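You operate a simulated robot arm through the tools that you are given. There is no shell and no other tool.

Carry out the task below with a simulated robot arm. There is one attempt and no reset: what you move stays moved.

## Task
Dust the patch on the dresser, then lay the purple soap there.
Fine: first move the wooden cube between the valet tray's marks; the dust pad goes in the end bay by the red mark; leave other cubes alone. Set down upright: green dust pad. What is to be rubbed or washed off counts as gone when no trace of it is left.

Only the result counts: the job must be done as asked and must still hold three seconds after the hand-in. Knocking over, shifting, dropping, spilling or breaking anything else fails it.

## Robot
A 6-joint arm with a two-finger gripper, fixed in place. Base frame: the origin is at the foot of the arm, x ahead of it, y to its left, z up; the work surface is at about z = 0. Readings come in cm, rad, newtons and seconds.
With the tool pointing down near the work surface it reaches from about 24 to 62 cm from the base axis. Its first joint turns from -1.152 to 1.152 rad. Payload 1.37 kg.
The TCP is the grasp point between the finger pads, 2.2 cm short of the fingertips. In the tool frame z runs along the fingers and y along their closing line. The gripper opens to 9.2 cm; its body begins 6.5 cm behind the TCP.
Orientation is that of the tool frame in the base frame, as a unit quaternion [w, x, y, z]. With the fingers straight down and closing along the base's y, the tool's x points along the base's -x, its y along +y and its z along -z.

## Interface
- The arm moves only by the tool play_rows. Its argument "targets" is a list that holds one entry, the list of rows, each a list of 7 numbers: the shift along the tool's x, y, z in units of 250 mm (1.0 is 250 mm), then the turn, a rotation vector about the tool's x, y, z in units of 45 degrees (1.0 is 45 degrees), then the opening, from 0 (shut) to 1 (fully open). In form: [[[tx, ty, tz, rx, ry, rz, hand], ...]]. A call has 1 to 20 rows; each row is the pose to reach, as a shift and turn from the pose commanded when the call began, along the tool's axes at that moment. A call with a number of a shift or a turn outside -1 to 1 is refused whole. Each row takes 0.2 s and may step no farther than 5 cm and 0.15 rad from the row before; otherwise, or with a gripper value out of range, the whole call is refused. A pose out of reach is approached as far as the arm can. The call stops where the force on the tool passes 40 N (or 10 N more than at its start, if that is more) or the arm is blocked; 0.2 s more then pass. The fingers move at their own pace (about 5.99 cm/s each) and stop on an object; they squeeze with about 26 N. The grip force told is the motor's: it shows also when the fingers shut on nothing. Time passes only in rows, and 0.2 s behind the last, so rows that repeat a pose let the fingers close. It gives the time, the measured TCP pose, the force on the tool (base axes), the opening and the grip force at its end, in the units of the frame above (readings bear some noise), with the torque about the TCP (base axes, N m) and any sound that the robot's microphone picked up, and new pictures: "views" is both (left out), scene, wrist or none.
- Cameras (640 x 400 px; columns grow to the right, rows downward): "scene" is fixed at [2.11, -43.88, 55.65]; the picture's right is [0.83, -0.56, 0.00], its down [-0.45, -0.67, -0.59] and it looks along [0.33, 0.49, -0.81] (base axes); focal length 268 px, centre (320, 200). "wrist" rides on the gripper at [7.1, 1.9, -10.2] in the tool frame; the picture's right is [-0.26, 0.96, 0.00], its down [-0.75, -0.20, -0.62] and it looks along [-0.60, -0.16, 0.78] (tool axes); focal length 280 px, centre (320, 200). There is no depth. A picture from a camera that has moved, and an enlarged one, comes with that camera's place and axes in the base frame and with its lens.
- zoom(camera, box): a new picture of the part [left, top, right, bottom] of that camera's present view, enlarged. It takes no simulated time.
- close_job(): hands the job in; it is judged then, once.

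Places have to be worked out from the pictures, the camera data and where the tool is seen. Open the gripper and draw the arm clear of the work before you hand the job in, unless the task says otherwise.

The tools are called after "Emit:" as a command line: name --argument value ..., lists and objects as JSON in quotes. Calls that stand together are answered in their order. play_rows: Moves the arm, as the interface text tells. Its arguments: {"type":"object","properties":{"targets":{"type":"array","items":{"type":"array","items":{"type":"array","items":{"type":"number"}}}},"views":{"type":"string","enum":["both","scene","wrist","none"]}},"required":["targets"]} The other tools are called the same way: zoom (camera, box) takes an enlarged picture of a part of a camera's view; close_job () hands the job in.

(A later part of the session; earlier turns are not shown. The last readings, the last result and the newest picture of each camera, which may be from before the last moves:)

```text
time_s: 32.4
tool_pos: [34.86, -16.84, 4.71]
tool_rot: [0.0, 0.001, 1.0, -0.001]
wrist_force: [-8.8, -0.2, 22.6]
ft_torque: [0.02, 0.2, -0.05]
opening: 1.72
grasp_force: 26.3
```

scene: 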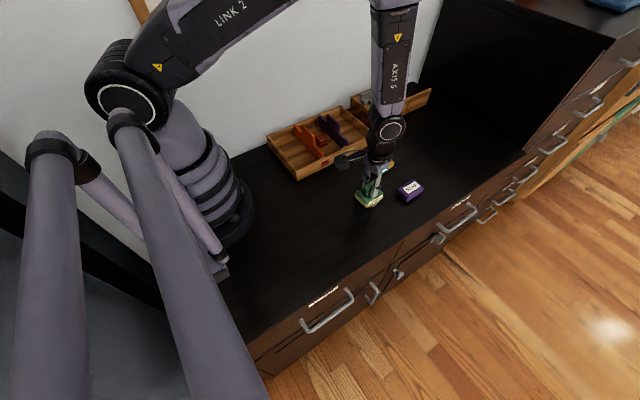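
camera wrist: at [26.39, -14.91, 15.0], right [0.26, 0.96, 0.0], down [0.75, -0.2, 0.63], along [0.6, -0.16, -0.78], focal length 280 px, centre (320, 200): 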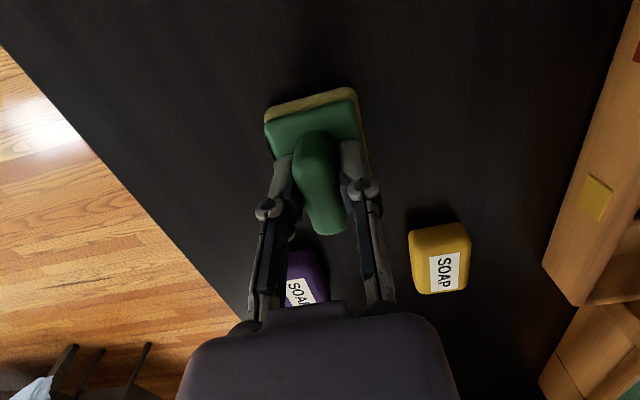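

Pressed at about 23 N. Now strokes over the far end, up to x ≈ 37.5, side to side.

Emit:
play_rows --targets '[[[0, -0.03, 0, 0, 0, 0, 0], [0, -0.06, 0, 0, 0, 0, 0], [-0.03, -0.06, 0, 0, 0, 0, 0], [-0.06, -0.06, 0, 0, 0, 0, 0], [-0.09, -0.06, 0, 0, 0, 0, 0], [-0.1, -0.03, 0, 0, 0, 0, 0], [-0.1, 0, 0, 0, 0, 0, 0], [-0.1, 0.03, 0, 0, 0, 0, 0], [-0.1, 0.06, 0, 0, 0, 0, 0], [-0.07, 0.06, 0, 0, 0, 0, 0], [-0.04, 0.06, 0, 0, 0, 0, 0], [0, 0.06, 0, 0, 0, 0, 0], [0, 0.03, 0, 0, 0, 0, 0], [0, 0, 0, 0, 0, 0, 0]]]' --views "scene"

Emit:
zoom --camera "scene" --box '[310, 150, 410, 230]'

```text
time_s: 35.4
tool_pos: [34.79, -16.73, 4.77]
tool_rot: [0.001, 0.0, 1.0, 0.0]
wrist_force: [0.3, 0.0, -1.1]
ft_torque: [0.0, 0.0, 0.0]
opening: 1.72
grasp_force: 26.3
```

scene: 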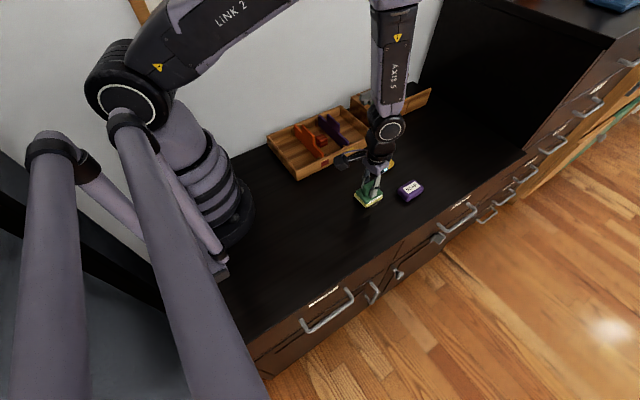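

```text
5.00 times, centred on (360, 190) of scene
camera zoom: at [2.11, -43.88, 55.65], right [0.83, -0.56, 0.0], down [-0.45, -0.67, -0.59], along [0.33, 0.49, -0.81], focal length 1337 px, centre (120, 250)
```

zoom: 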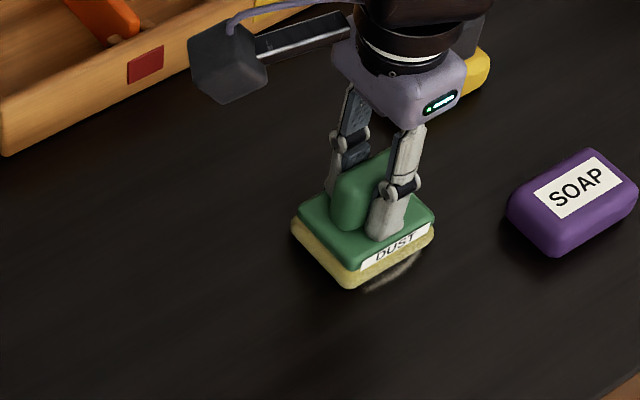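

Most of it is gone. I lift the pad 6 cm and draw it back so I can see what is left on the table.

Emit:
play_rows --targets '[[[0, 0, -0.1, 0, 0, 0, 0], [0, 0, -0.24, 0, 0, 0, 0], [0.12, 0.1, -0.3, 0, 0, 0, 0], [0.24, 0.2, -0.36, 0, 0, 0, 0], [0.24, 0.2, -0.36, 0, 0, 0, 0]]]' --views "both"

Emit:
zoom --camera "scene" --box '[310, 160, 410, 240]'

Emit:
zoom --camera "wrist" --box '[100, 20, 420, 300]'

```text
time_s: 36.6
tool_pos: [28.83, -11.78, 13.78]
tool_rot: [-0.001, 0.0, 1.0, 0.0]
wrist_force: [0.7, 0.4, 0.2]
ft_torque: [-0.01, -0.01, -0.01]
opening: 1.7
grasp_force: 25.9
camera wrist: at [21.79, -9.88, 24.01], right [0.26, 0.96, 0.0], down [0.75, -0.2, 0.62], along [0.6, -0.16, -0.78], focal length 280 px, centre (320, 200)
```

scene: 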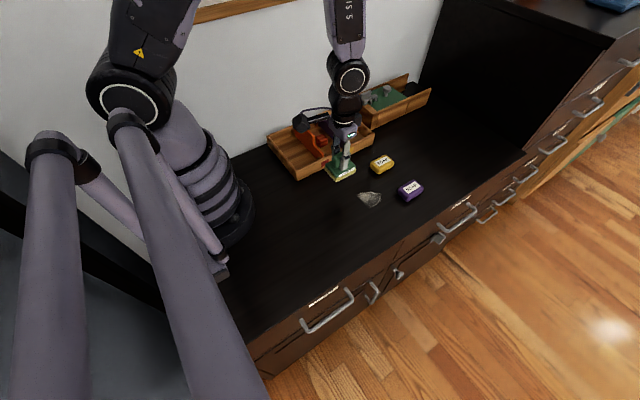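
wrist: 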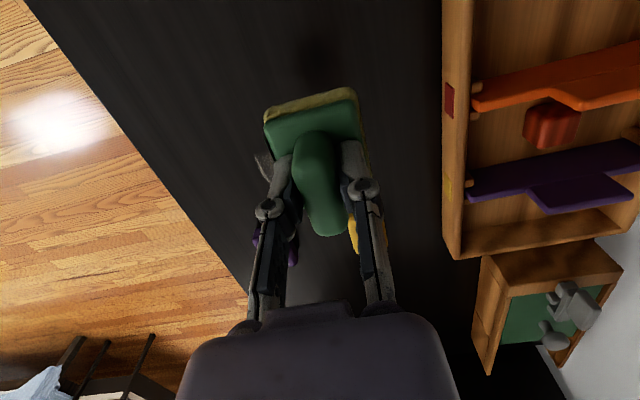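

```text
5.00 times, centred on (360, 200) of scene
camera zoom: at [2.11, -43.88, 55.65], right [0.83, -0.56, 0.0], down [-0.45, -0.67, -0.59], along [0.33, 0.49, -0.81], focal length 1337 px, centre (120, 200)
```

zoom: 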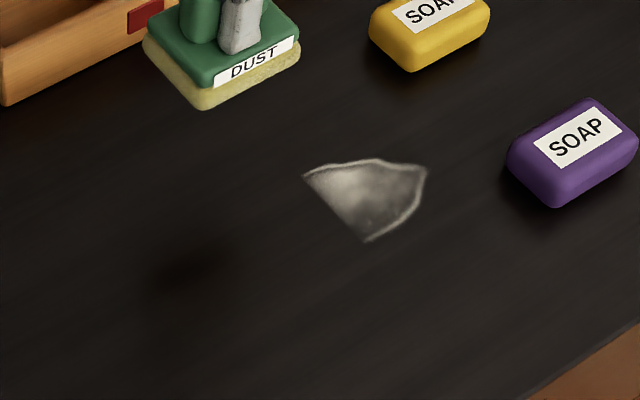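

```text
1.43 times, centred on (260, 160) of wrist
camera zoom: at [21.79, -9.88, 24.01], right [0.26, 0.96, 0.0], down [0.75, -0.2, 0.62], along [0.6, -0.16, -0.78], focal length 401 px, centre (406, 257)
```

zoom: 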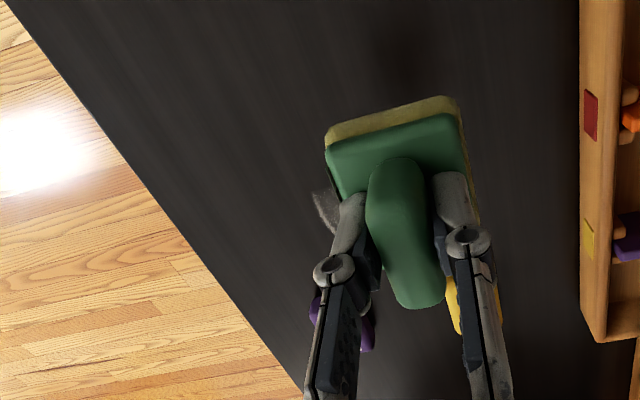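

The patch's far part, from x ≈ 33.5 to 39, remains faintly. I carry the pad back over it (TCP x ≈ 36) and lower to just above contact.

Emit:
play_rows --targets '[[[-0.1, -0.07, 0.05, 0, 0, 0, 0], [-0.2, -0.14, 0.13, 0, 0, 0, 0], [-0.288, -0.2, 0.22, 0, 0, 0, 0], [-0.288, -0.2, 0.31, 0, 0, 0, 0], [-0.288, -0.2, 0.352, 0, 0, 0, 0], [-0.288, -0.2, 0.36, 0, 0, 0, 0], [-0.288, -0.2, 0.36, 0, 0, 0, 0]]]' --views "scene"

Emit:
zoom --camera "scene" --box '[310, 160, 410, 240]'

```text
time_s: 38.2
tool_pos: [36.02, -16.76, 4.81]
tool_rot: [0.0, -0.001, 1.0, 0.0]
wrist_force: [0.0, -0.5, -1.1]
ft_torque: [-0.02, 0.0, 0.0]
opening: 1.7
grasp_force: 26.1
```

scene: 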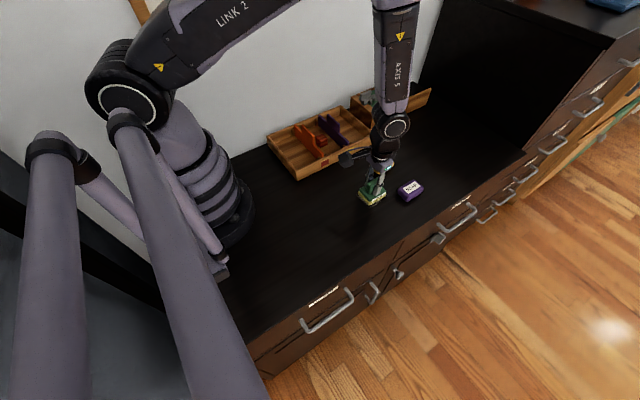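

```text
5.00 times, centred on (360, 200) of scene
camera zoom: at [2.11, -43.88, 55.65], right [0.83, -0.56, 0.0], down [-0.45, -0.67, -0.59], along [0.33, 0.49, -0.81], focal length 1337 px, centre (120, 200)
```

zoom: 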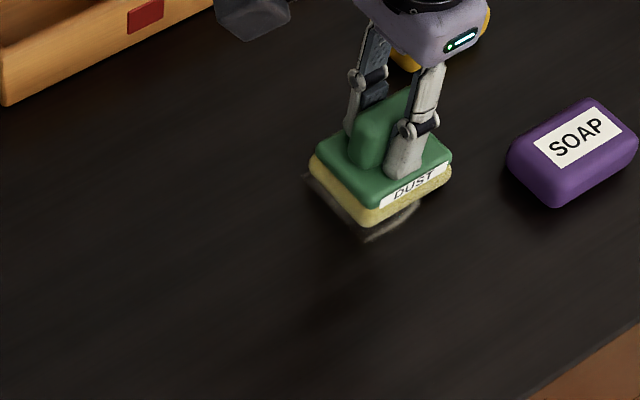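

The pad is just above the surface. I lower it onto the dust and stroke across y, adding a tiny amount of depth per row to keep contact.

Emit:
play_rows --targets '[[[0, 0, 0.002, 0, 0, 0, 0], [0, 0, 0.004, 0, 0, 0, 0], [0, -0.02, 0.0042, 0, 0, 0, 0], [0, -0.04, 0.0044, 0, 0, 0, 0], [0, -0.06, 0.0046, 0, 0, 0, 0], [0, -0.04, 0.0048, 0, 0, 0, 0], [0, -0.02, 0.005, 0, 0, 0, 0], [0, 0, 0.0052, 0, 0, 0, 0], [0, 0.02, 0.0054, 0, 0, 0, 0], [0, 0.04, 0.0056, 0, 0, 0, 0], [0, 0.06, 0.0058, 0, 0, 0, 0]]]' --views "scene"

Emit:
zoom --camera "scene" --box '[310, 160, 410, 240]'

```text
time_s: 40.6
tool_pos: [36.07, -15.28, 4.71]
tool_rot: [0.001, 0.0, 1.0, 0.0]
wrist_force: [-0.5, -11.5, 20.8]
ft_torque: [-0.25, -0.03, -0.02]
opening: 1.7
grasp_force: 25.7
```

scene: 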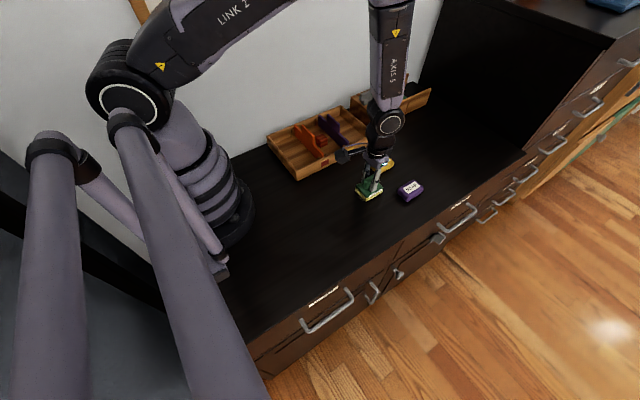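

```text
5.00 times, centred on (360, 200) of scene
camera zoom: at [2.1, -43.88, 55.66], right [0.83, -0.56, 0.0], down [-0.45, -0.67, -0.59], along [0.33, 0.49, -0.81], focal length 1337 px, centre (120, 200)
```

zoom: 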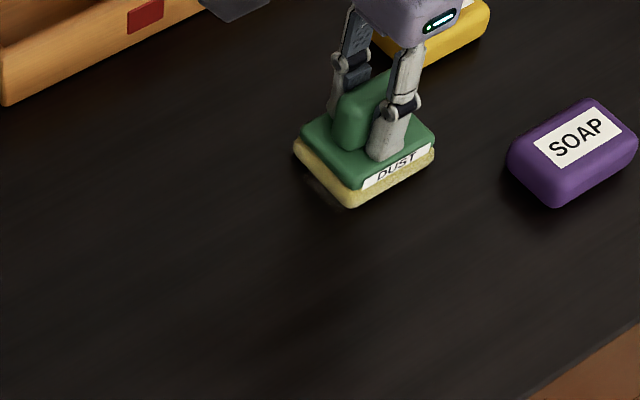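

Contact holds (21 N) and the dust is nearly gone, with a faint strip at the pad's -x edge. I make one pass shifted to x ≈ 34.8 and one to x ≈ 37.5.

Emit:
play_rows --targets '[[[0.026, 0, 0.0002, 0, 0, 0, 0], [0.052, 0, 0.0004, 0, 0, 0, 0], [0.052, -0.024, 0.0006, 0, 0, 0, 0], [0.052, -0.048, 0.0008, 0, 0, 0, 0], [0.052, -0.072, 0.001, 0, 0, 0, 0], [0.052, -0.096, 0.0012, 0, 0, 0, 0], [0.052, -0.12, 0.0014, 0, 0, 0, 0], [0.024, -0.12, 0.0016, 0, 0, 0, 0], [-0.004, -0.12, 0.0018, 0, 0, 0, 0], [-0.032, -0.12, 0.002, 0, 0, 0, 0], [-0.06, -0.12, 0.0022, 0, 0, 0, 0], [-0.06, -0.096, 0.0024, 0, 0, 0, 0], [-0.06, -0.072, 0.0026, 0, 0, 0, 0], [-0.06, -0.048, 0.0028, 0, 0, 0, 0], [-0.06, -0.024, 0.003, 0, 0, 0, 0], [-0.06, 0, 0.0032, 0, 0, 0, 0]]]' --views "scene"

Emit:
zoom --camera "scene" --box '[310, 160, 410, 240]'

```text
time_s: 41.8
tool_pos: [34.63, -16.96, 4.53]
tool_rot: [-0.001, 0.0, 1.0, 0.0]
wrist_force: [-0.8, -0.3, 5.0]
ft_torque: [-0.11, 0.04, 0.0]
opening: 1.68
grasp_force: 25.6
stopped in row 6: the force on the tool passed its limit at 41 N (the readings are from after the stop); the commanded pose is now the measured one
```

scene: 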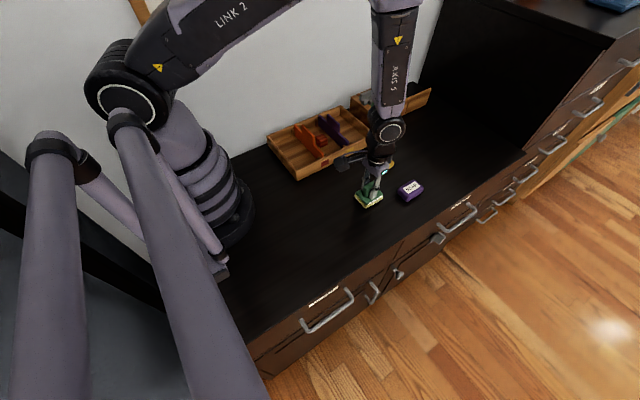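

```text
5.00 times, centred on (360, 200) of scene
camera zoom: at [2.1, -43.88, 55.65], right [0.83, -0.56, 0.0], down [-0.45, -0.67, -0.59], along [0.33, 0.49, -0.81], focal length 1337 px, centre (120, 200)
```

zoom: 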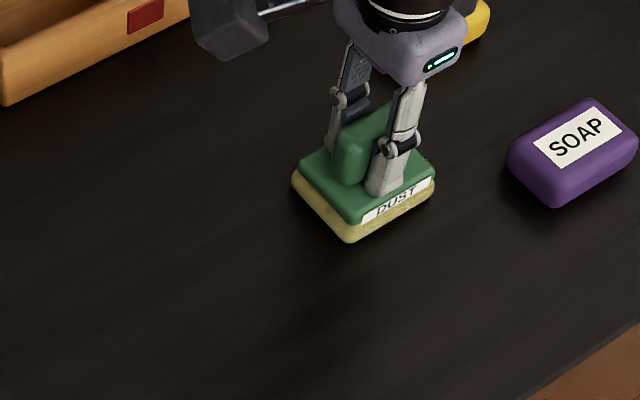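

It stopped at 41 N and is now resting at about 5 N. I lift the pad clear and look at the table again.

Emit:
play_rows --targets '[[[0, 0, -0.1, 0, 0, 0, 0], [0, 0, -0.24, 0, 0, 0, 0], [0.1, 0.12, -0.3, 0, 0, 0, 0], [0.2, 0.24, -0.36, 0, 0, 0, 0], [0.2, 0.24, -0.36, 0, 0, 0, 0]]]' --views "both"

Emit:
zoom --camera "scene" --box '[330, 170, 410, 230]'

```text
time_s: 43.0
tool_pos: [29.57, -10.74, 13.56]
tool_rot: [-0.001, 0.0, 1.0, 0.0]
wrist_force: [0.3, -0.7, -0.5]
ft_torque: [0.03, 0.01, 0.01]
opening: 1.74
grasp_force: 26.3
camera wrist: at [22.68, -8.99, 23.68], right [0.26, 0.96, 0.0], down [0.76, -0.21, 0.62], along [0.6, -0.16, -0.78], focal length 280 px, centre (320, 200)
```

scene: 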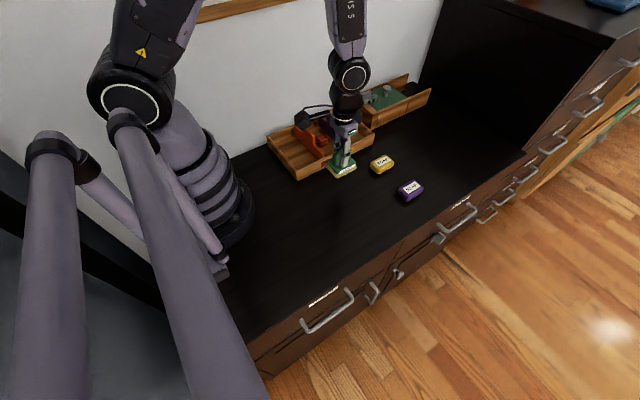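
wrist: 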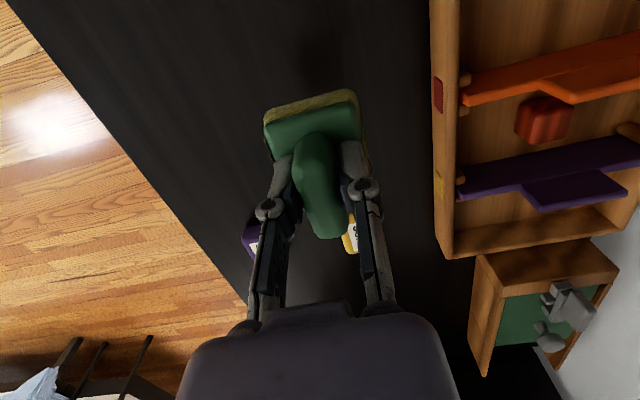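

```text
6.67 times, centred on (370, 200) of scene
camera zoom: at [2.11, -43.88, 55.65], right [0.83, -0.56, 0.0], down [-0.45, -0.67, -0.59], along [0.33, 0.49, -0.81], focal length 1783 px, centre (-13, 200)
```

zoom: 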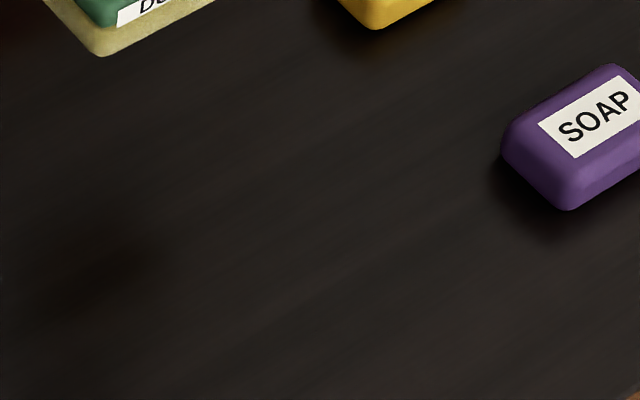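

No patch is visible now. I enlarge the former patch area strongly to check for faint traces.

Emit:
zoom --camera "scene" --box '[335, 185, 365, 215]'

Emit:
zoom --camera "scene" --box '[358, 183, 388, 213]'

```text
13.33 times, centred on (350, 200) of scene
camera zoom: at [2.11, -43.88, 55.65], right [0.83, -0.56, 0.0], down [-0.45, -0.67, -0.59], along [0.33, 0.49, -0.81], focal length 3566 px, centre (-80, 200)
```

zoom: 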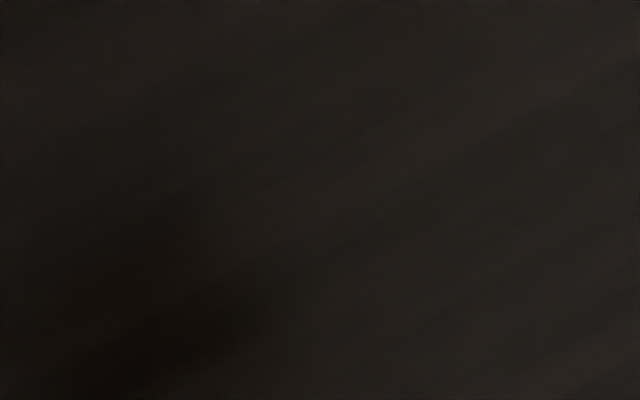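

```text
13.33 times, centred on (373, 198) of scene
camera zoom: at [2.11, -43.88, 55.65], right [0.83, -0.56, 0.0], down [-0.45, -0.67, -0.59], along [0.33, 0.49, -0.81], focal length 3566 px, centre (-387, 227)
```

zoom: 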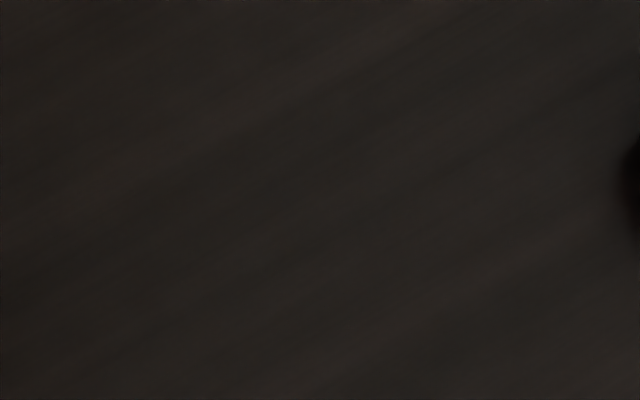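

It looks clean. On the way to the bay I shift 6 cm toward +y so the wrist camera gets an unobstructed second view of the wiped area.

Emit:
play_rows --targets '[[[0.03, 0.12, 0, 0, 0, 0, 0], [0.06, 0.26, -0.02, 0, 0, 0, 0], [0.06, 0.26, -0.02, 0, 0, 0, 0]]]' --views "wrist"

Emit:
zoom --camera "wrist" --box '[130, 60, 270, 260]'

```text
time_s: 43.8
tool_pos: [28.02, -4.37, 13.79]
tool_rot: [-0.002, 0.001, 1.0, 0.001]
wrist_force: [0.8, 0.0, -1.2]
ft_torque: [0.02, 0.03, -0.03]
opening: 1.72
grasp_force: 25.5
camera wrist: at [21.15, -2.53, 24.02], right [0.26, 0.96, 0.0], down [0.76, -0.21, 0.62], along [0.6, -0.16, -0.78], focal length 280 px, centre (320, 200)
```

wrist: 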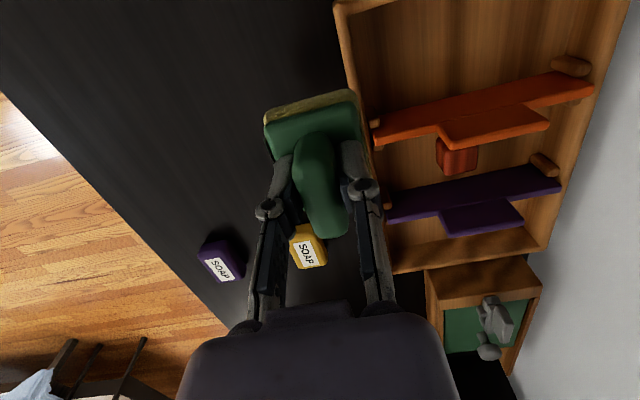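

```text
2.00 times, centred on (200, 160) of wrist
camera zoom: at [21.15, -2.53, 24.02], right [0.26, 0.96, 0.0], down [0.76, -0.21, 0.62], along [0.6, -0.16, -0.78], focal length 561 px, centre (560, 280)
```

zoom: 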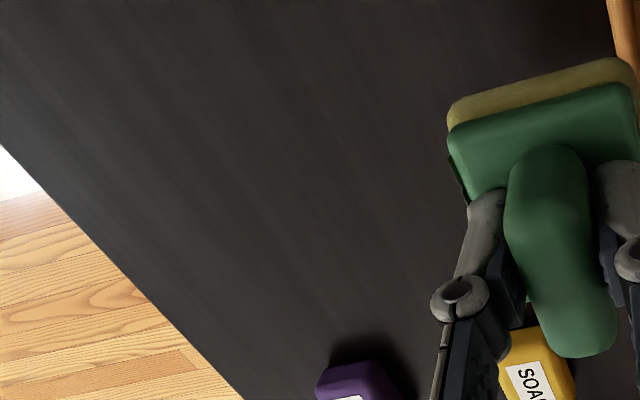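

The wiped area is fully visible and clean. I move the pad above the end bay beside the red mark (centre about x = 27.4, y = 6.5), staying at z ≈ 14.

Emit:
play_rows --targets '[[[0.009, 0.11, -0.01, 0, 0, 0, 0], [0.018, 0.22, -0.01, 0, 0, 0, 0], [0.027, 0.33, -0.01, 0, 0, 0, 0], [0.034, 0.436, -0.01, 0, 0, 0, 0], [0.034, 0.436, -0.01, 0, 0, 0, 0]]]' --views "both"

Emit:
zoom --camera "scene" --box '[260, 90, 380, 185]'

```text
time_s: 45.0
tool_pos: [27.46, 6.56, 14.41]
tool_rot: [-0.002, 0.0, 1.0, 0.001]
wrist_force: [-0.7, 0.5, -0.2]
ft_torque: [0.03, 0.0, -0.03]
opening: 1.7
grasp_force: 26.1
camera wrist: at [20.38, 8.37, 24.6], right [0.26, 0.97, 0.0], down [0.76, -0.21, 0.62], along [0.6, -0.16, -0.78], focal length 280 px, centre (320, 200)
```

scene: 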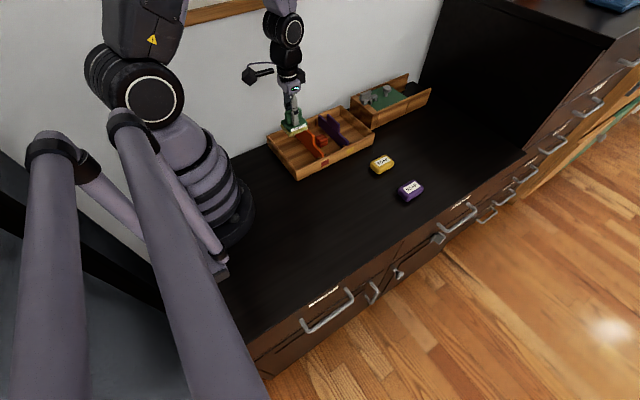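
wrist: 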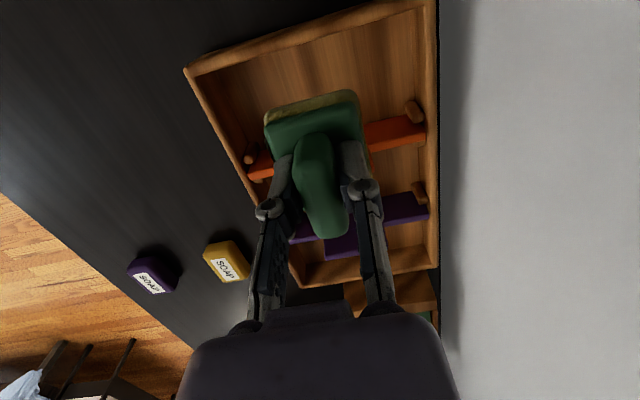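

```text
4.21 times, centred on (320, 138) of scene
camera zoom: at [2.11, -43.88, 55.65], right [0.83, -0.56, 0.0], down [-0.45, -0.67, -0.59], along [0.33, 0.49, -0.81], focal length 1126 px, centre (320, 463)
```

zoom: 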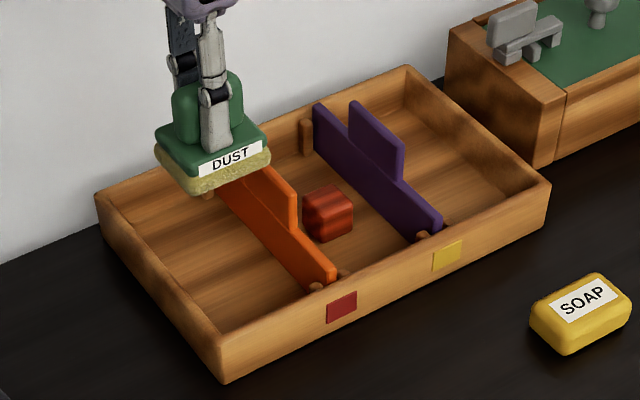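

The pad is level and centred over the end bay beside the red mark, and the cube stands in the middle bay. I descend to z ≈ 6.1, just above expected floor contact.

Emit:
play_rows --targets '[[[0.004, 0, 0.1, 0, 0, 0, 0], [0.004, 0, 0.2, 0, 0, 0, 0], [0.004, 0, 0.29, 0, 0, 0, 0], [0.004, 0, 0.328, 0, 0, 0, 0], [0.004, 0, 0.328, 0, 0, 0, 0]]]' --views "both"

Emit:
zoom --camera "scene" --box '[260, 90, 380, 185]'

```text
time_s: 46.2
tool_pos: [27.36, 6.41, 6.12]
tool_rot: [-0.001, 0.0, 1.0, 0.0]
wrist_force: [-0.4, -0.3, -0.6]
ft_torque: [0.0, 0.0, -0.03]
opening: 1.72
grasp_force: 26.1
camera wrist: at [20.41, 8.3, 16.28], right [0.26, 0.97, 0.0], down [0.76, -0.21, 0.62], along [0.6, -0.16, -0.78], focal length 280 px, centre (320, 200)
```

scene: 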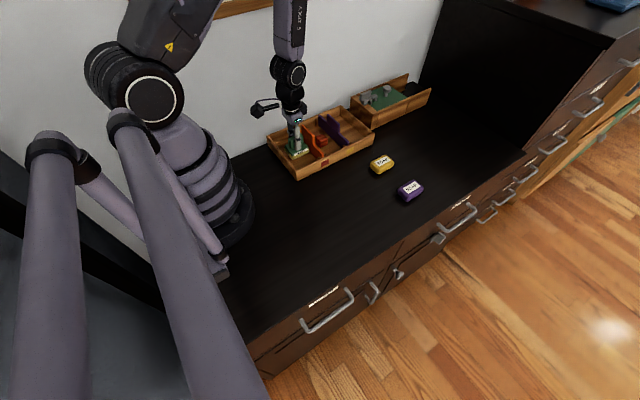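
wrist: 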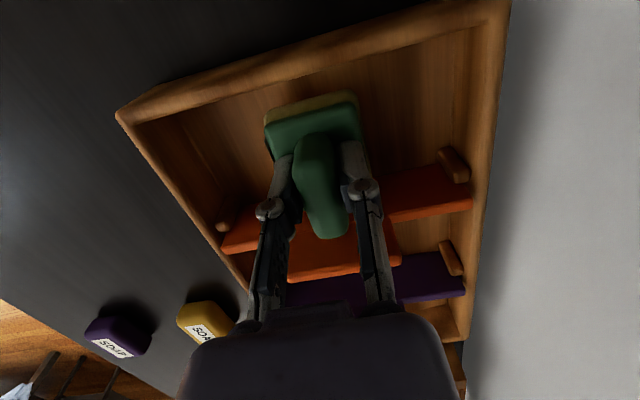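

```text
4.21 times, centred on (320, 138) of scene
camera zoom: at [2.11, -43.88, 55.65], right [0.83, -0.56, 0.0], down [-0.45, -0.67, -0.59], along [0.33, 0.49, -0.81], focal length 1126 px, centre (320, 463)
```

zoom: 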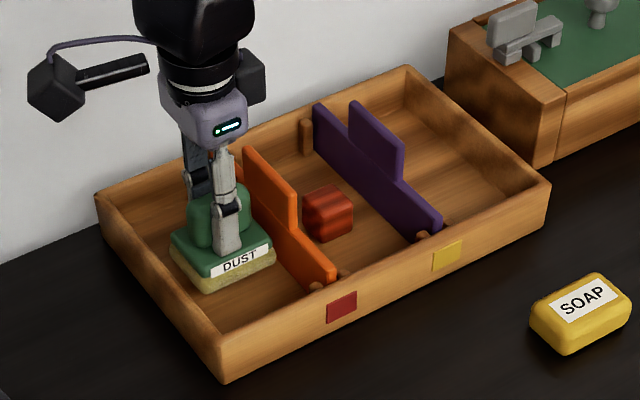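

The pad is inside the bay with room on both sides. I lower gently toward the floor.

Emit:
play_rows --targets '[[[0, 0, 0.01, 0, 0, 0, 0], [0, 0, 0.02, 0, 0, 0, 0], [0, 0, 0.02, 0, 0, 0, 0]]]' --views "none"

Emit:
play_rows --targets '[[[0, 0, 0.005, 0, 0, 0, 0], [0, 0, 0.005, 0, 0, 0, 0]]]' --views "none"

```text
time_s: 47.0
tool_pos: [27.32, 6.47, 5.69]
tool_rot: [-0.002, 0.0, 1.0, 0.001]
wrist_force: [0.6, -0.2, -0.3]
ft_torque: [0.0, 0.03, 0.01]
opening: 1.71
grasp_force: 25.7
```

```text
time_s: 47.6
tool_pos: [27.26, 6.53, 5.54]
tool_rot: [-0.002, 0.0, 1.0, 0.001]
wrist_force: [1.4, -0.9, -0.2]
ft_torque: [-0.02, -0.02, -0.03]
opening: 1.69
grasp_force: 26.1
```

No contact yet; two more small steps.

Emit:
play_rows --targets '[[[0, 0, 0.005, 0, 0, 0, 0], [0, 0, 0.005, 0, 0, 0, 0]]]' --views "none"

```text
time_s: 48.2
tool_pos: [27.28, 6.48, 5.42]
tool_rot: [-0.002, 0.001, 1.0, 0.001]
wrist_force: [-0.7, 0.3, -0.5]
ft_torque: [-0.01, 0.01, -0.01]
opening: 1.71
grasp_force: 26.1
```

Emit:
play_rows --targets '[[[0, 0, 0.004, 0, 0, 0, 0], [0, 0, 0.004, 0, 0, 0, 0]]]' --views "none"

```text
time_s: 48.8
tool_pos: [27.08, 6.42, 5.2]
tool_rot: [-0.001, 0.0, 1.0, 0.001]
wrist_force: [-0.9, 0.1, 0.1]
ft_torque: [0.02, 0.01, 0.0]
opening: 1.7
grasp_force: 26.1
```

Still around 0 N at z ≈ 5.25, so the floor is a little lower; I go down another 0.1 cm.

Emit:
play_rows --targets '[[[0, 0, 0.004, 0, 0, 0, 0], [0, 0, 0.004, 0, 0, 0, 0]]]' --views "none"

```text
time_s: 49.4
tool_pos: [27.22, 6.44, 5.16]
tool_rot: [-0.003, 0.001, 1.0, 0.001]
wrist_force: [-2.7, -1.4, 11.5]
ft_torque: [-0.01, -0.1, 0.02]
opening: 1.71
grasp_force: 26.1
```

The pad is on the floor (11 N). I ease off slightly and open the fingers to 4.6 cm.

Emit:
play_rows --targets '[[[0, 0, -0.002, 0, 0, 0, 0], [0, 0, -0.002, 0, 0, 0, 0.25], [0, 0, -0.002, 0, 0, 0, 0.35], [0, 0, -0.002, 0, 0, 0, 0.45], [0, 0, -0.002, 0, 0, 0, 0.5], [0, 0, -0.002, 0, 0, 0, 0.5]]]' --views "wrist"

```text
time_s: 50.8
tool_pos: [27.36, 6.58, 5.17]
tool_rot: [-0.002, 0.0, 1.0, 0.001]
wrist_force: [-0.2, -0.1, 0.0]
ft_torque: [-0.04, 0.03, -0.02]
opening: 4.61
grasp_force: 0.0
camera wrist: at [20.27, 8.36, 15.46], right [0.26, 0.97, 0.0], down [0.76, -0.21, 0.62], along [0.6, -0.16, -0.78], focal length 280 px, centre (320, 200)
```

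wrist: 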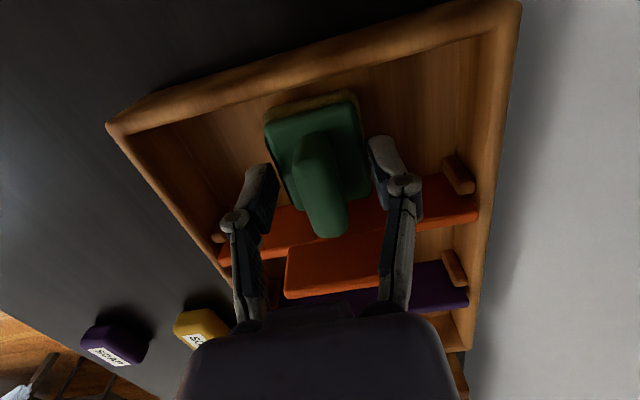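

The pad stands released in the end bay. I lift straight up to z ≈ 16 and travel toward the purple soap.

Emit:
play_rows --targets '[[[0, 0, -0.08, 0, 0, 0, 0.5], [0, 0, -0.2, 0, 0, 0, 0.5], [0, 0, -0.33, 0, 0, 0, 0.5], [0, 0, -0.44, 0, 0, 0, 0.5], [-0.07, -0.13, -0.44, 0, 0, 0, 0.55], [-0.14, -0.27, -0.44, 0, 0, 0, 0.6], [-0.21, -0.41, -0.44, 0, 0, 0, 0.6], [-0.28, -0.55, -0.44, 0, 0, 0, 0.6], [-0.36, -0.69, -0.44, 0, 0, 0, 0.6], [-0.44, -0.83, -0.44, 0, 0, 0, 0.6], [-0.5, -0.96, -0.44, 0, 0, 0, 0.6], [-0.5, -0.96, -0.44, 0, 0, 0, 0.6]]]' --views "both"

Emit:
zoom --camera "scene" --box '[260, 90, 380, 185]'

Emit:
zoom --camera "scene" --box '[330, 160, 430, 230]'

```text
time_s: 53.4
tool_pos: [39.66, -17.65, 16.23]
tool_rot: [-0.002, 0.0, 1.0, 0.001]
wrist_force: [-0.7, 0.3, 0.4]
ft_torque: [-0.01, 0.01, 0.02]
opening: 5.5
grasp_force: 0.1
camera wrist: at [32.7, -15.68, 26.45], right [0.26, 0.97, 0.0], down [0.76, -0.2, 0.62], along [0.6, -0.16, -0.78], focal length 280 px, centre (320, 200)
```

scene: 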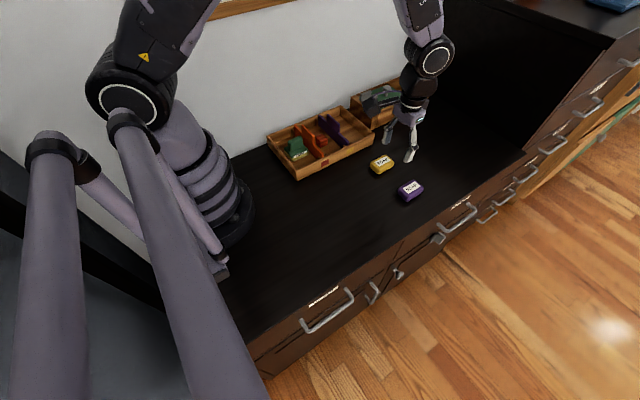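
wrist: 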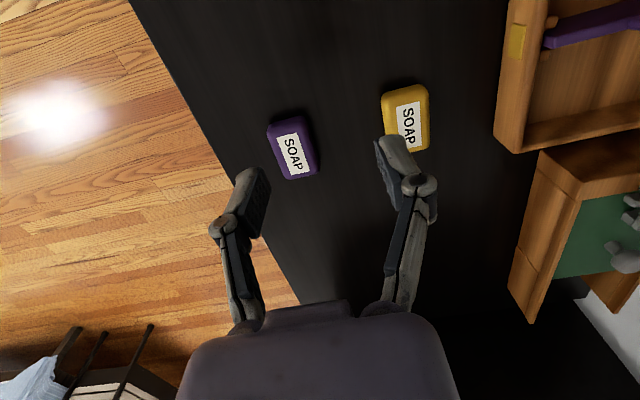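

```text
4.21 times, centred on (320, 138) of scene
camera zoom: at [2.11, -43.88, 55.65], right [0.83, -0.56, 0.0], down [-0.45, -0.67, -0.59], along [0.33, 0.49, -0.81], focal length 1126 px, centre (320, 463)
```

zoom: 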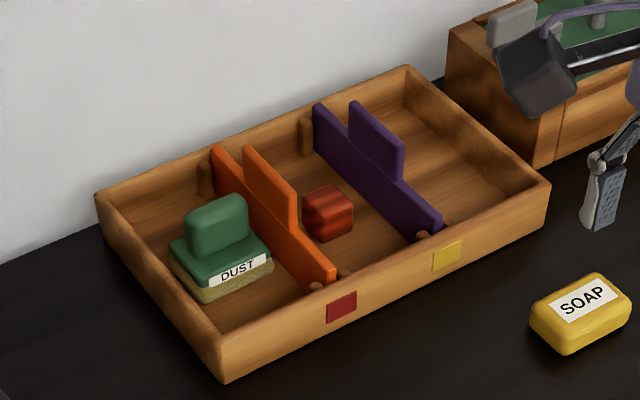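

```text
5.71 times, centred on (380, 195) of scene
camera zoom: at [2.11, -43.88, 55.65], right [0.83, -0.56, 0.0], down [-0.45, -0.67, -0.59], along [0.33, 0.49, -0.81], focal length 1528 px, centre (-23, 229)
```

zoom: 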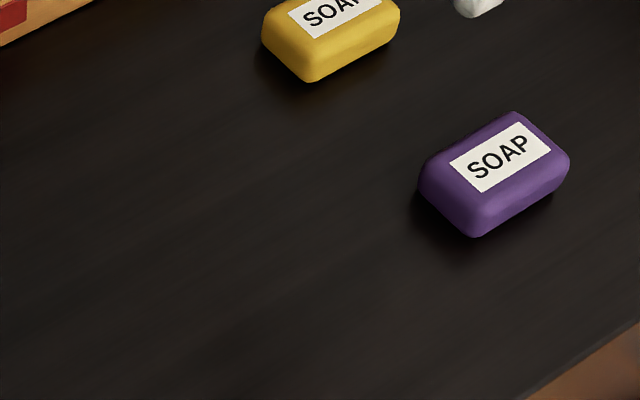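

Pad and cube are both well placed in their bays. I now enlarge the wrist view on the purple soap for its exact position and angle.

Emit:
zoom --camera "wrist" --box '[240, 90, 340, 200]'

```text
3.64 times, centred on (290, 145) of wrist
camera zoom: at [32.7, -15.68, 26.45], right [0.26, 0.97, 0.0], down [0.76, -0.2, 0.62], along [0.6, -0.16, -0.78], focal length 1020 px, centre (429, 400)
```

zoom: 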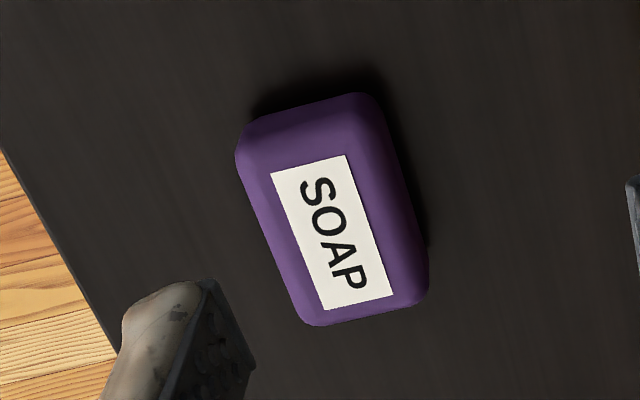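

The soap lies along x, about 5.8 × 3.8 cm, centred near (45.1, -21.6). I open to 6.3 cm and move above it at z ≈ 12 to verify.

Emit:
play_rows --targets '[[[-0.07, -0.053, 0.05, 0, 0, 0, 0.68], [-0.14, -0.107, 0.11, 0, 0, 0, 0.68], [-0.216, -0.16, 0.17, 0, 0, 0, 0.68], [-0.216, -0.16, 0.17, 0, 0, 0, 0.68]]]' --views "both"

Emit:
zoom --camera "wrist" --box '[250, 40, 400, 200]'

```text
time_s: 54.4
tool_pos: [45.07, -21.48, 12.04]
tool_rot: [-0.002, -0.001, 1.0, 0.001]
wrist_force: [-0.3, 0.3, 0.7]
ft_torque: [0.0, 0.02, -0.02]
opening: 6.28
grasp_force: 0.0
camera wrist: at [38.2, -19.67, 22.2], right [0.26, 0.97, 0.0], down [0.76, -0.21, 0.62], along [0.6, -0.16, -0.78], focal length 280 px, centre (320, 200)
```

scene: 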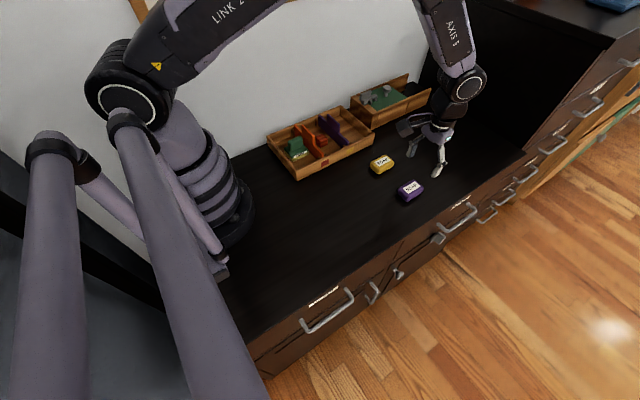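
wrist: 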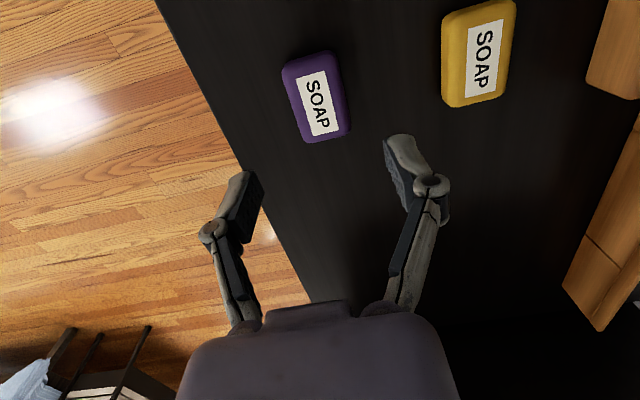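

```text
2.50 times, centred on (325, 120) of wrist
camera zoom: at [38.2, -19.67, 22.2], right [0.26, 0.97, 0.0], down [0.76, -0.21, 0.62], along [0.6, -0.16, -0.78], focal length 701 px, centre (308, 400)
```

zoom: 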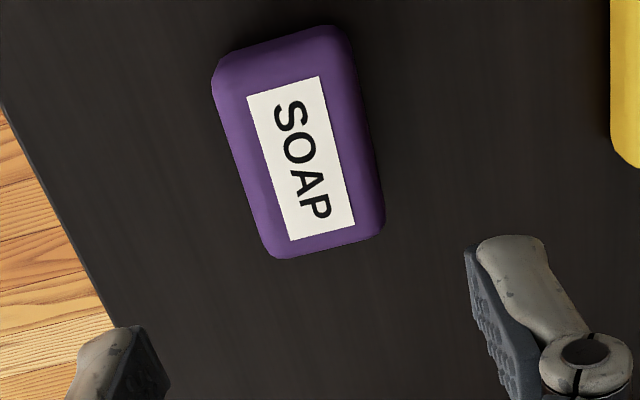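

The tool is centred over the soap, whose top is at about z = 2.4. I descend to z ≈ 2.5 with the hand at 6.3 cm.

Emit:
play_rows --targets '[[[0, 0, 0.1, 0, 0, 0, 0.68], [0, 0, 0.2, 0, 0, 0, 0.68], [0, 0, 0.3, 0, 0, 0, 0.68], [0, 0, 0.36, 0, 0, 0, 0.68], [0, 0, 0.378, 0, 0, 0, 0.68], [0, 0, 0.378, 0, 0, 0, 0.68]]]' --views "both"

```text
time_s: 55.8
tool_pos: [45.21, -21.5, 2.43]
tool_rot: [-0.002, 0.0, 1.0, 0.001]
wrist_force: [-0.5, 0.3, 0.4]
ft_torque: [-0.02, -0.01, -0.03]
opening: 6.26
grasp_force: 0.0
camera wrist: at [38.17, -19.64, 12.64], right [0.26, 0.97, 0.0], down [0.76, -0.21, 0.62], along [0.6, -0.16, -0.78], focal length 280 px, centre (320, 200)
```

scene: 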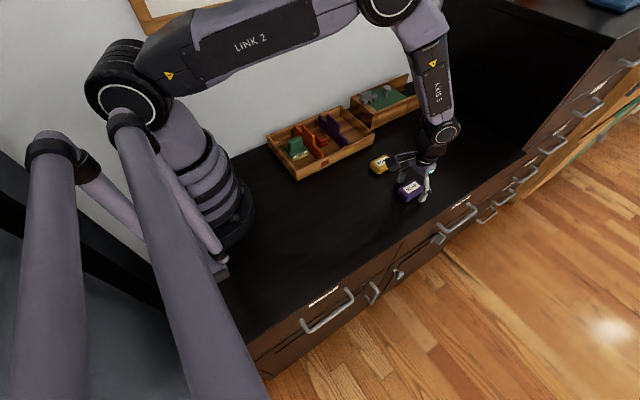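
wrist: 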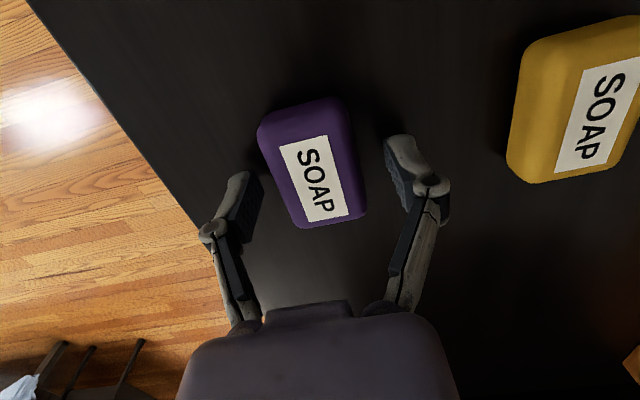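

The soap sits between the fingers. I close on it.

Emit:
play_rows --targets '[[[0, 0, 0, 0, 0, 0, 0.5], [0, 0, 0, 0, 0, 0, 0.3], [0, 0, 0, 0, 0, 0, 0], [0, 0, 0, 0, 0, 0, 0], [0, 0, 0, 0, 0, 0, 0]]]' --views "wrist"

```text
time_s: 57.0
tool_pos: [45.28, -21.58, 2.51]
tool_rot: [-0.002, 0.001, 1.0, 0.002]
wrist_force: [0.4, -0.2, 2.4]
ft_torque: [0.01, 0.01, 0.02]
opening: 3.94
grasp_force: 25.8
camera wrist: at [38.16, -19.64, 12.66], right [0.26, 0.97, 0.0], down [0.76, -0.21, 0.62], along [0.6, -0.16, -0.78], focal length 280 px, centre (320, 200)
```

wrist: 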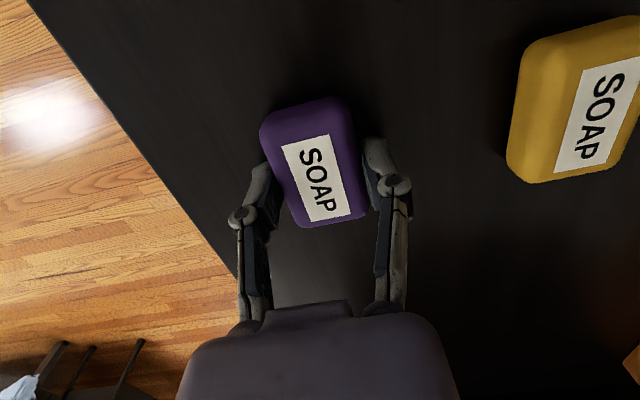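

The soap is held (3.94 cm). I lift it 5.5 cm and carry it over the middle of the former patch, around (33, -16.8).

Emit:
play_rows --targets '[[[0, 0, -0.06, 0, 0, 0, 0], [0, 0, -0.14, 0, 0, 0, 0], [0, 0, -0.22, 0, 0, 0, 0], [0.1, 0.04, -0.22, 0, 0, 0, 0], [0.22, 0.09, -0.22, 0, 0, 0, 0], [0.34, 0.14, -0.22, 0, 0, 0, 0], [0.44, 0.18, -0.22, 0, 0, 0, 0], [0.484, 0.19, -0.22, 0, 0, 0, 0], [0.484, 0.19, -0.22, 0, 0, 0, 0]]]' --views "both"

Emit:
zoom --camera "scene" --box '[310, 150, 410, 230]'

```text
time_s: 59.0
tool_pos: [33.04, -16.95, 7.89]
tool_rot: [-0.002, 0.0, 1.0, 0.001]
wrist_force: [-0.3, -0.3, -0.7]
ft_torque: [0.0, 0.0, -0.01]
opening: 3.92
grasp_force: 26.5
camera wrist: at [25.91, -15.11, 18.2], right [0.26, 0.97, 0.0], down [0.76, -0.21, 0.62], along [0.6, -0.16, -0.78], focal length 280 px, centre (320, 200)
```

scene: 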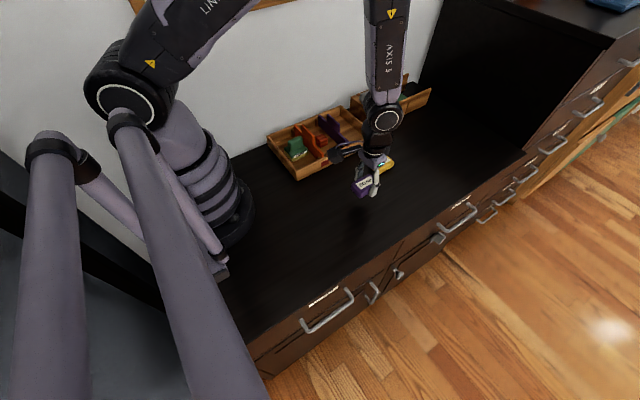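
wrist: 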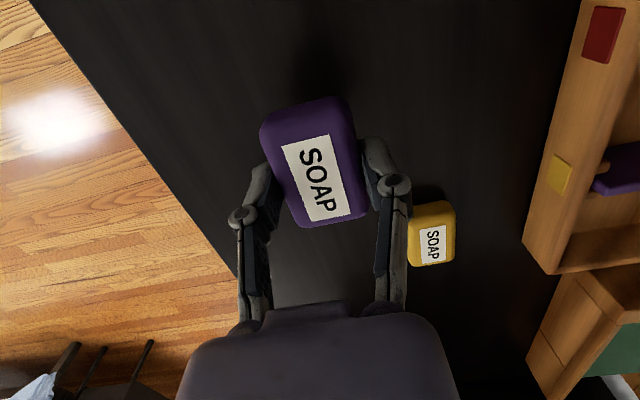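

```text
5.00 times, centred on (360, 190) of scene
camera zoom: at [2.11, -43.88, 55.65], right [0.83, -0.56, 0.0], down [-0.45, -0.67, -0.59], along [0.33, 0.49, -0.81], focal length 1337 px, centre (120, 250)
```

zoom: 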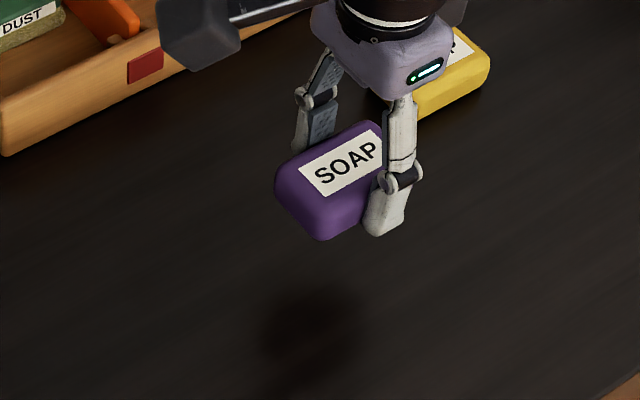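

The soap hangs level over the former patch. I lower it to just above the table and check for contact.

Emit:
play_rows --targets '[[[0, 0, 0.08, 0, 0, 0, 0], [0, 0, 0.16, 0, 0, 0, 0], [0, 0, 0.2, 0, 0, 0, 0], [0, 0, 0.212, 0, 0, 0, 0], [0, 0, 0.212, 0, 0, 0, 0]]]' --views "none"

Emit:
play_rows --targets '[[[0, 0, 0.004, 0, 0, 0, 0], [0, 0, 0.004, 0, 0, 0, 0]]]' --views "none"

```text
time_s: 60.2
tool_pos: [32.96, -16.85, 2.61]
tool_rot: [-0.002, 0.0, 1.0, 0.001]
wrist_force: [-0.8, -0.4, -0.3]
ft_torque: [0.02, 0.02, 0.02]
opening: 3.9
grasp_force: 26.0
```

```text
time_s: 60.8
tool_pos: [32.97, -16.8, 2.56]
tool_rot: [-0.002, -0.001, 1.0, 0.001]
wrist_force: [0.2, -0.2, -0.9]
ft_torque: [-0.03, 0.01, 0.0]
opening: 3.92
grasp_force: 26.1
```

No contact yet; another 0.08 cm down.

Emit:
play_rows --targets '[[[0, 0, 0.003, 0, 0, 0, 0], [0, 0, 0.003, 0, 0, 0, 0]]]' --views "none"

```text
time_s: 61.4
tool_pos: [32.94, -16.8, 2.5]
tool_rot: [-0.002, 0.0, 1.0, 0.001]
wrist_force: [0.0, -0.8, -0.4]
ft_torque: [-0.03, 0.04, 0.02]
opening: 3.92
grasp_force: 26.2
```

Still about 0 N; I step down another 0.08 cm.

Emit:
play_rows --targets '[[[0, 0, 0.003, 0, 0, 0, 0], [0, 0, 0.003, 0, 0, 0, 0]]]' --views "none"

```text
time_s: 62.0
tool_pos: [33.07, -16.82, 2.48]
tool_rot: [-0.002, 0.0, 1.0, 0.001]
wrist_force: [-2.9, 1.7, 8.8]
ft_torque: [0.03, 0.01, 0.0]
opening: 3.93
grasp_force: 25.9
```

The soap touches the table (9 N). I release it by opening gently to 5.5 cm.

Emit:
play_rows --targets '[[[0, 0, -0.001, 0, 0, 0, 0], [0, 0, -0.001, 0, 0, 0, 0.45], [0, 0, -0.001, 0, 0, 0, 0.52], [0, 0, -0.001, 0, 0, 0, 0.6], [0, 0, -0.001, 0, 0, 0, 0.66], [0, 0, -0.001, 0, 0, 0, 0.66]]]' --views "wrist"

```text
time_s: 63.4
tool_pos: [32.94, -16.7, 2.48]
tool_rot: [-0.002, 0.0, 1.0, 0.0]
wrist_force: [-0.4, -0.1, -0.4]
ft_torque: [0.02, 0.01, 0.0]
opening: 6.09
grasp_force: 0.1
camera wrist: at [26.0, -14.91, 12.68], right [0.26, 0.97, 0.0], down [0.76, -0.21, 0.62], along [0.6, -0.16, -0.78], focal length 280 px, centre (320, 200)
```

wrist: 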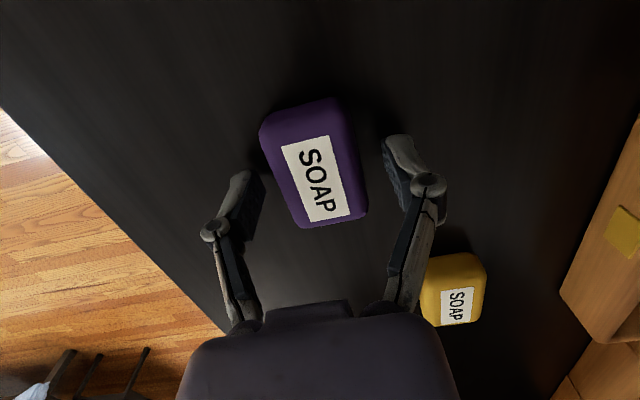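

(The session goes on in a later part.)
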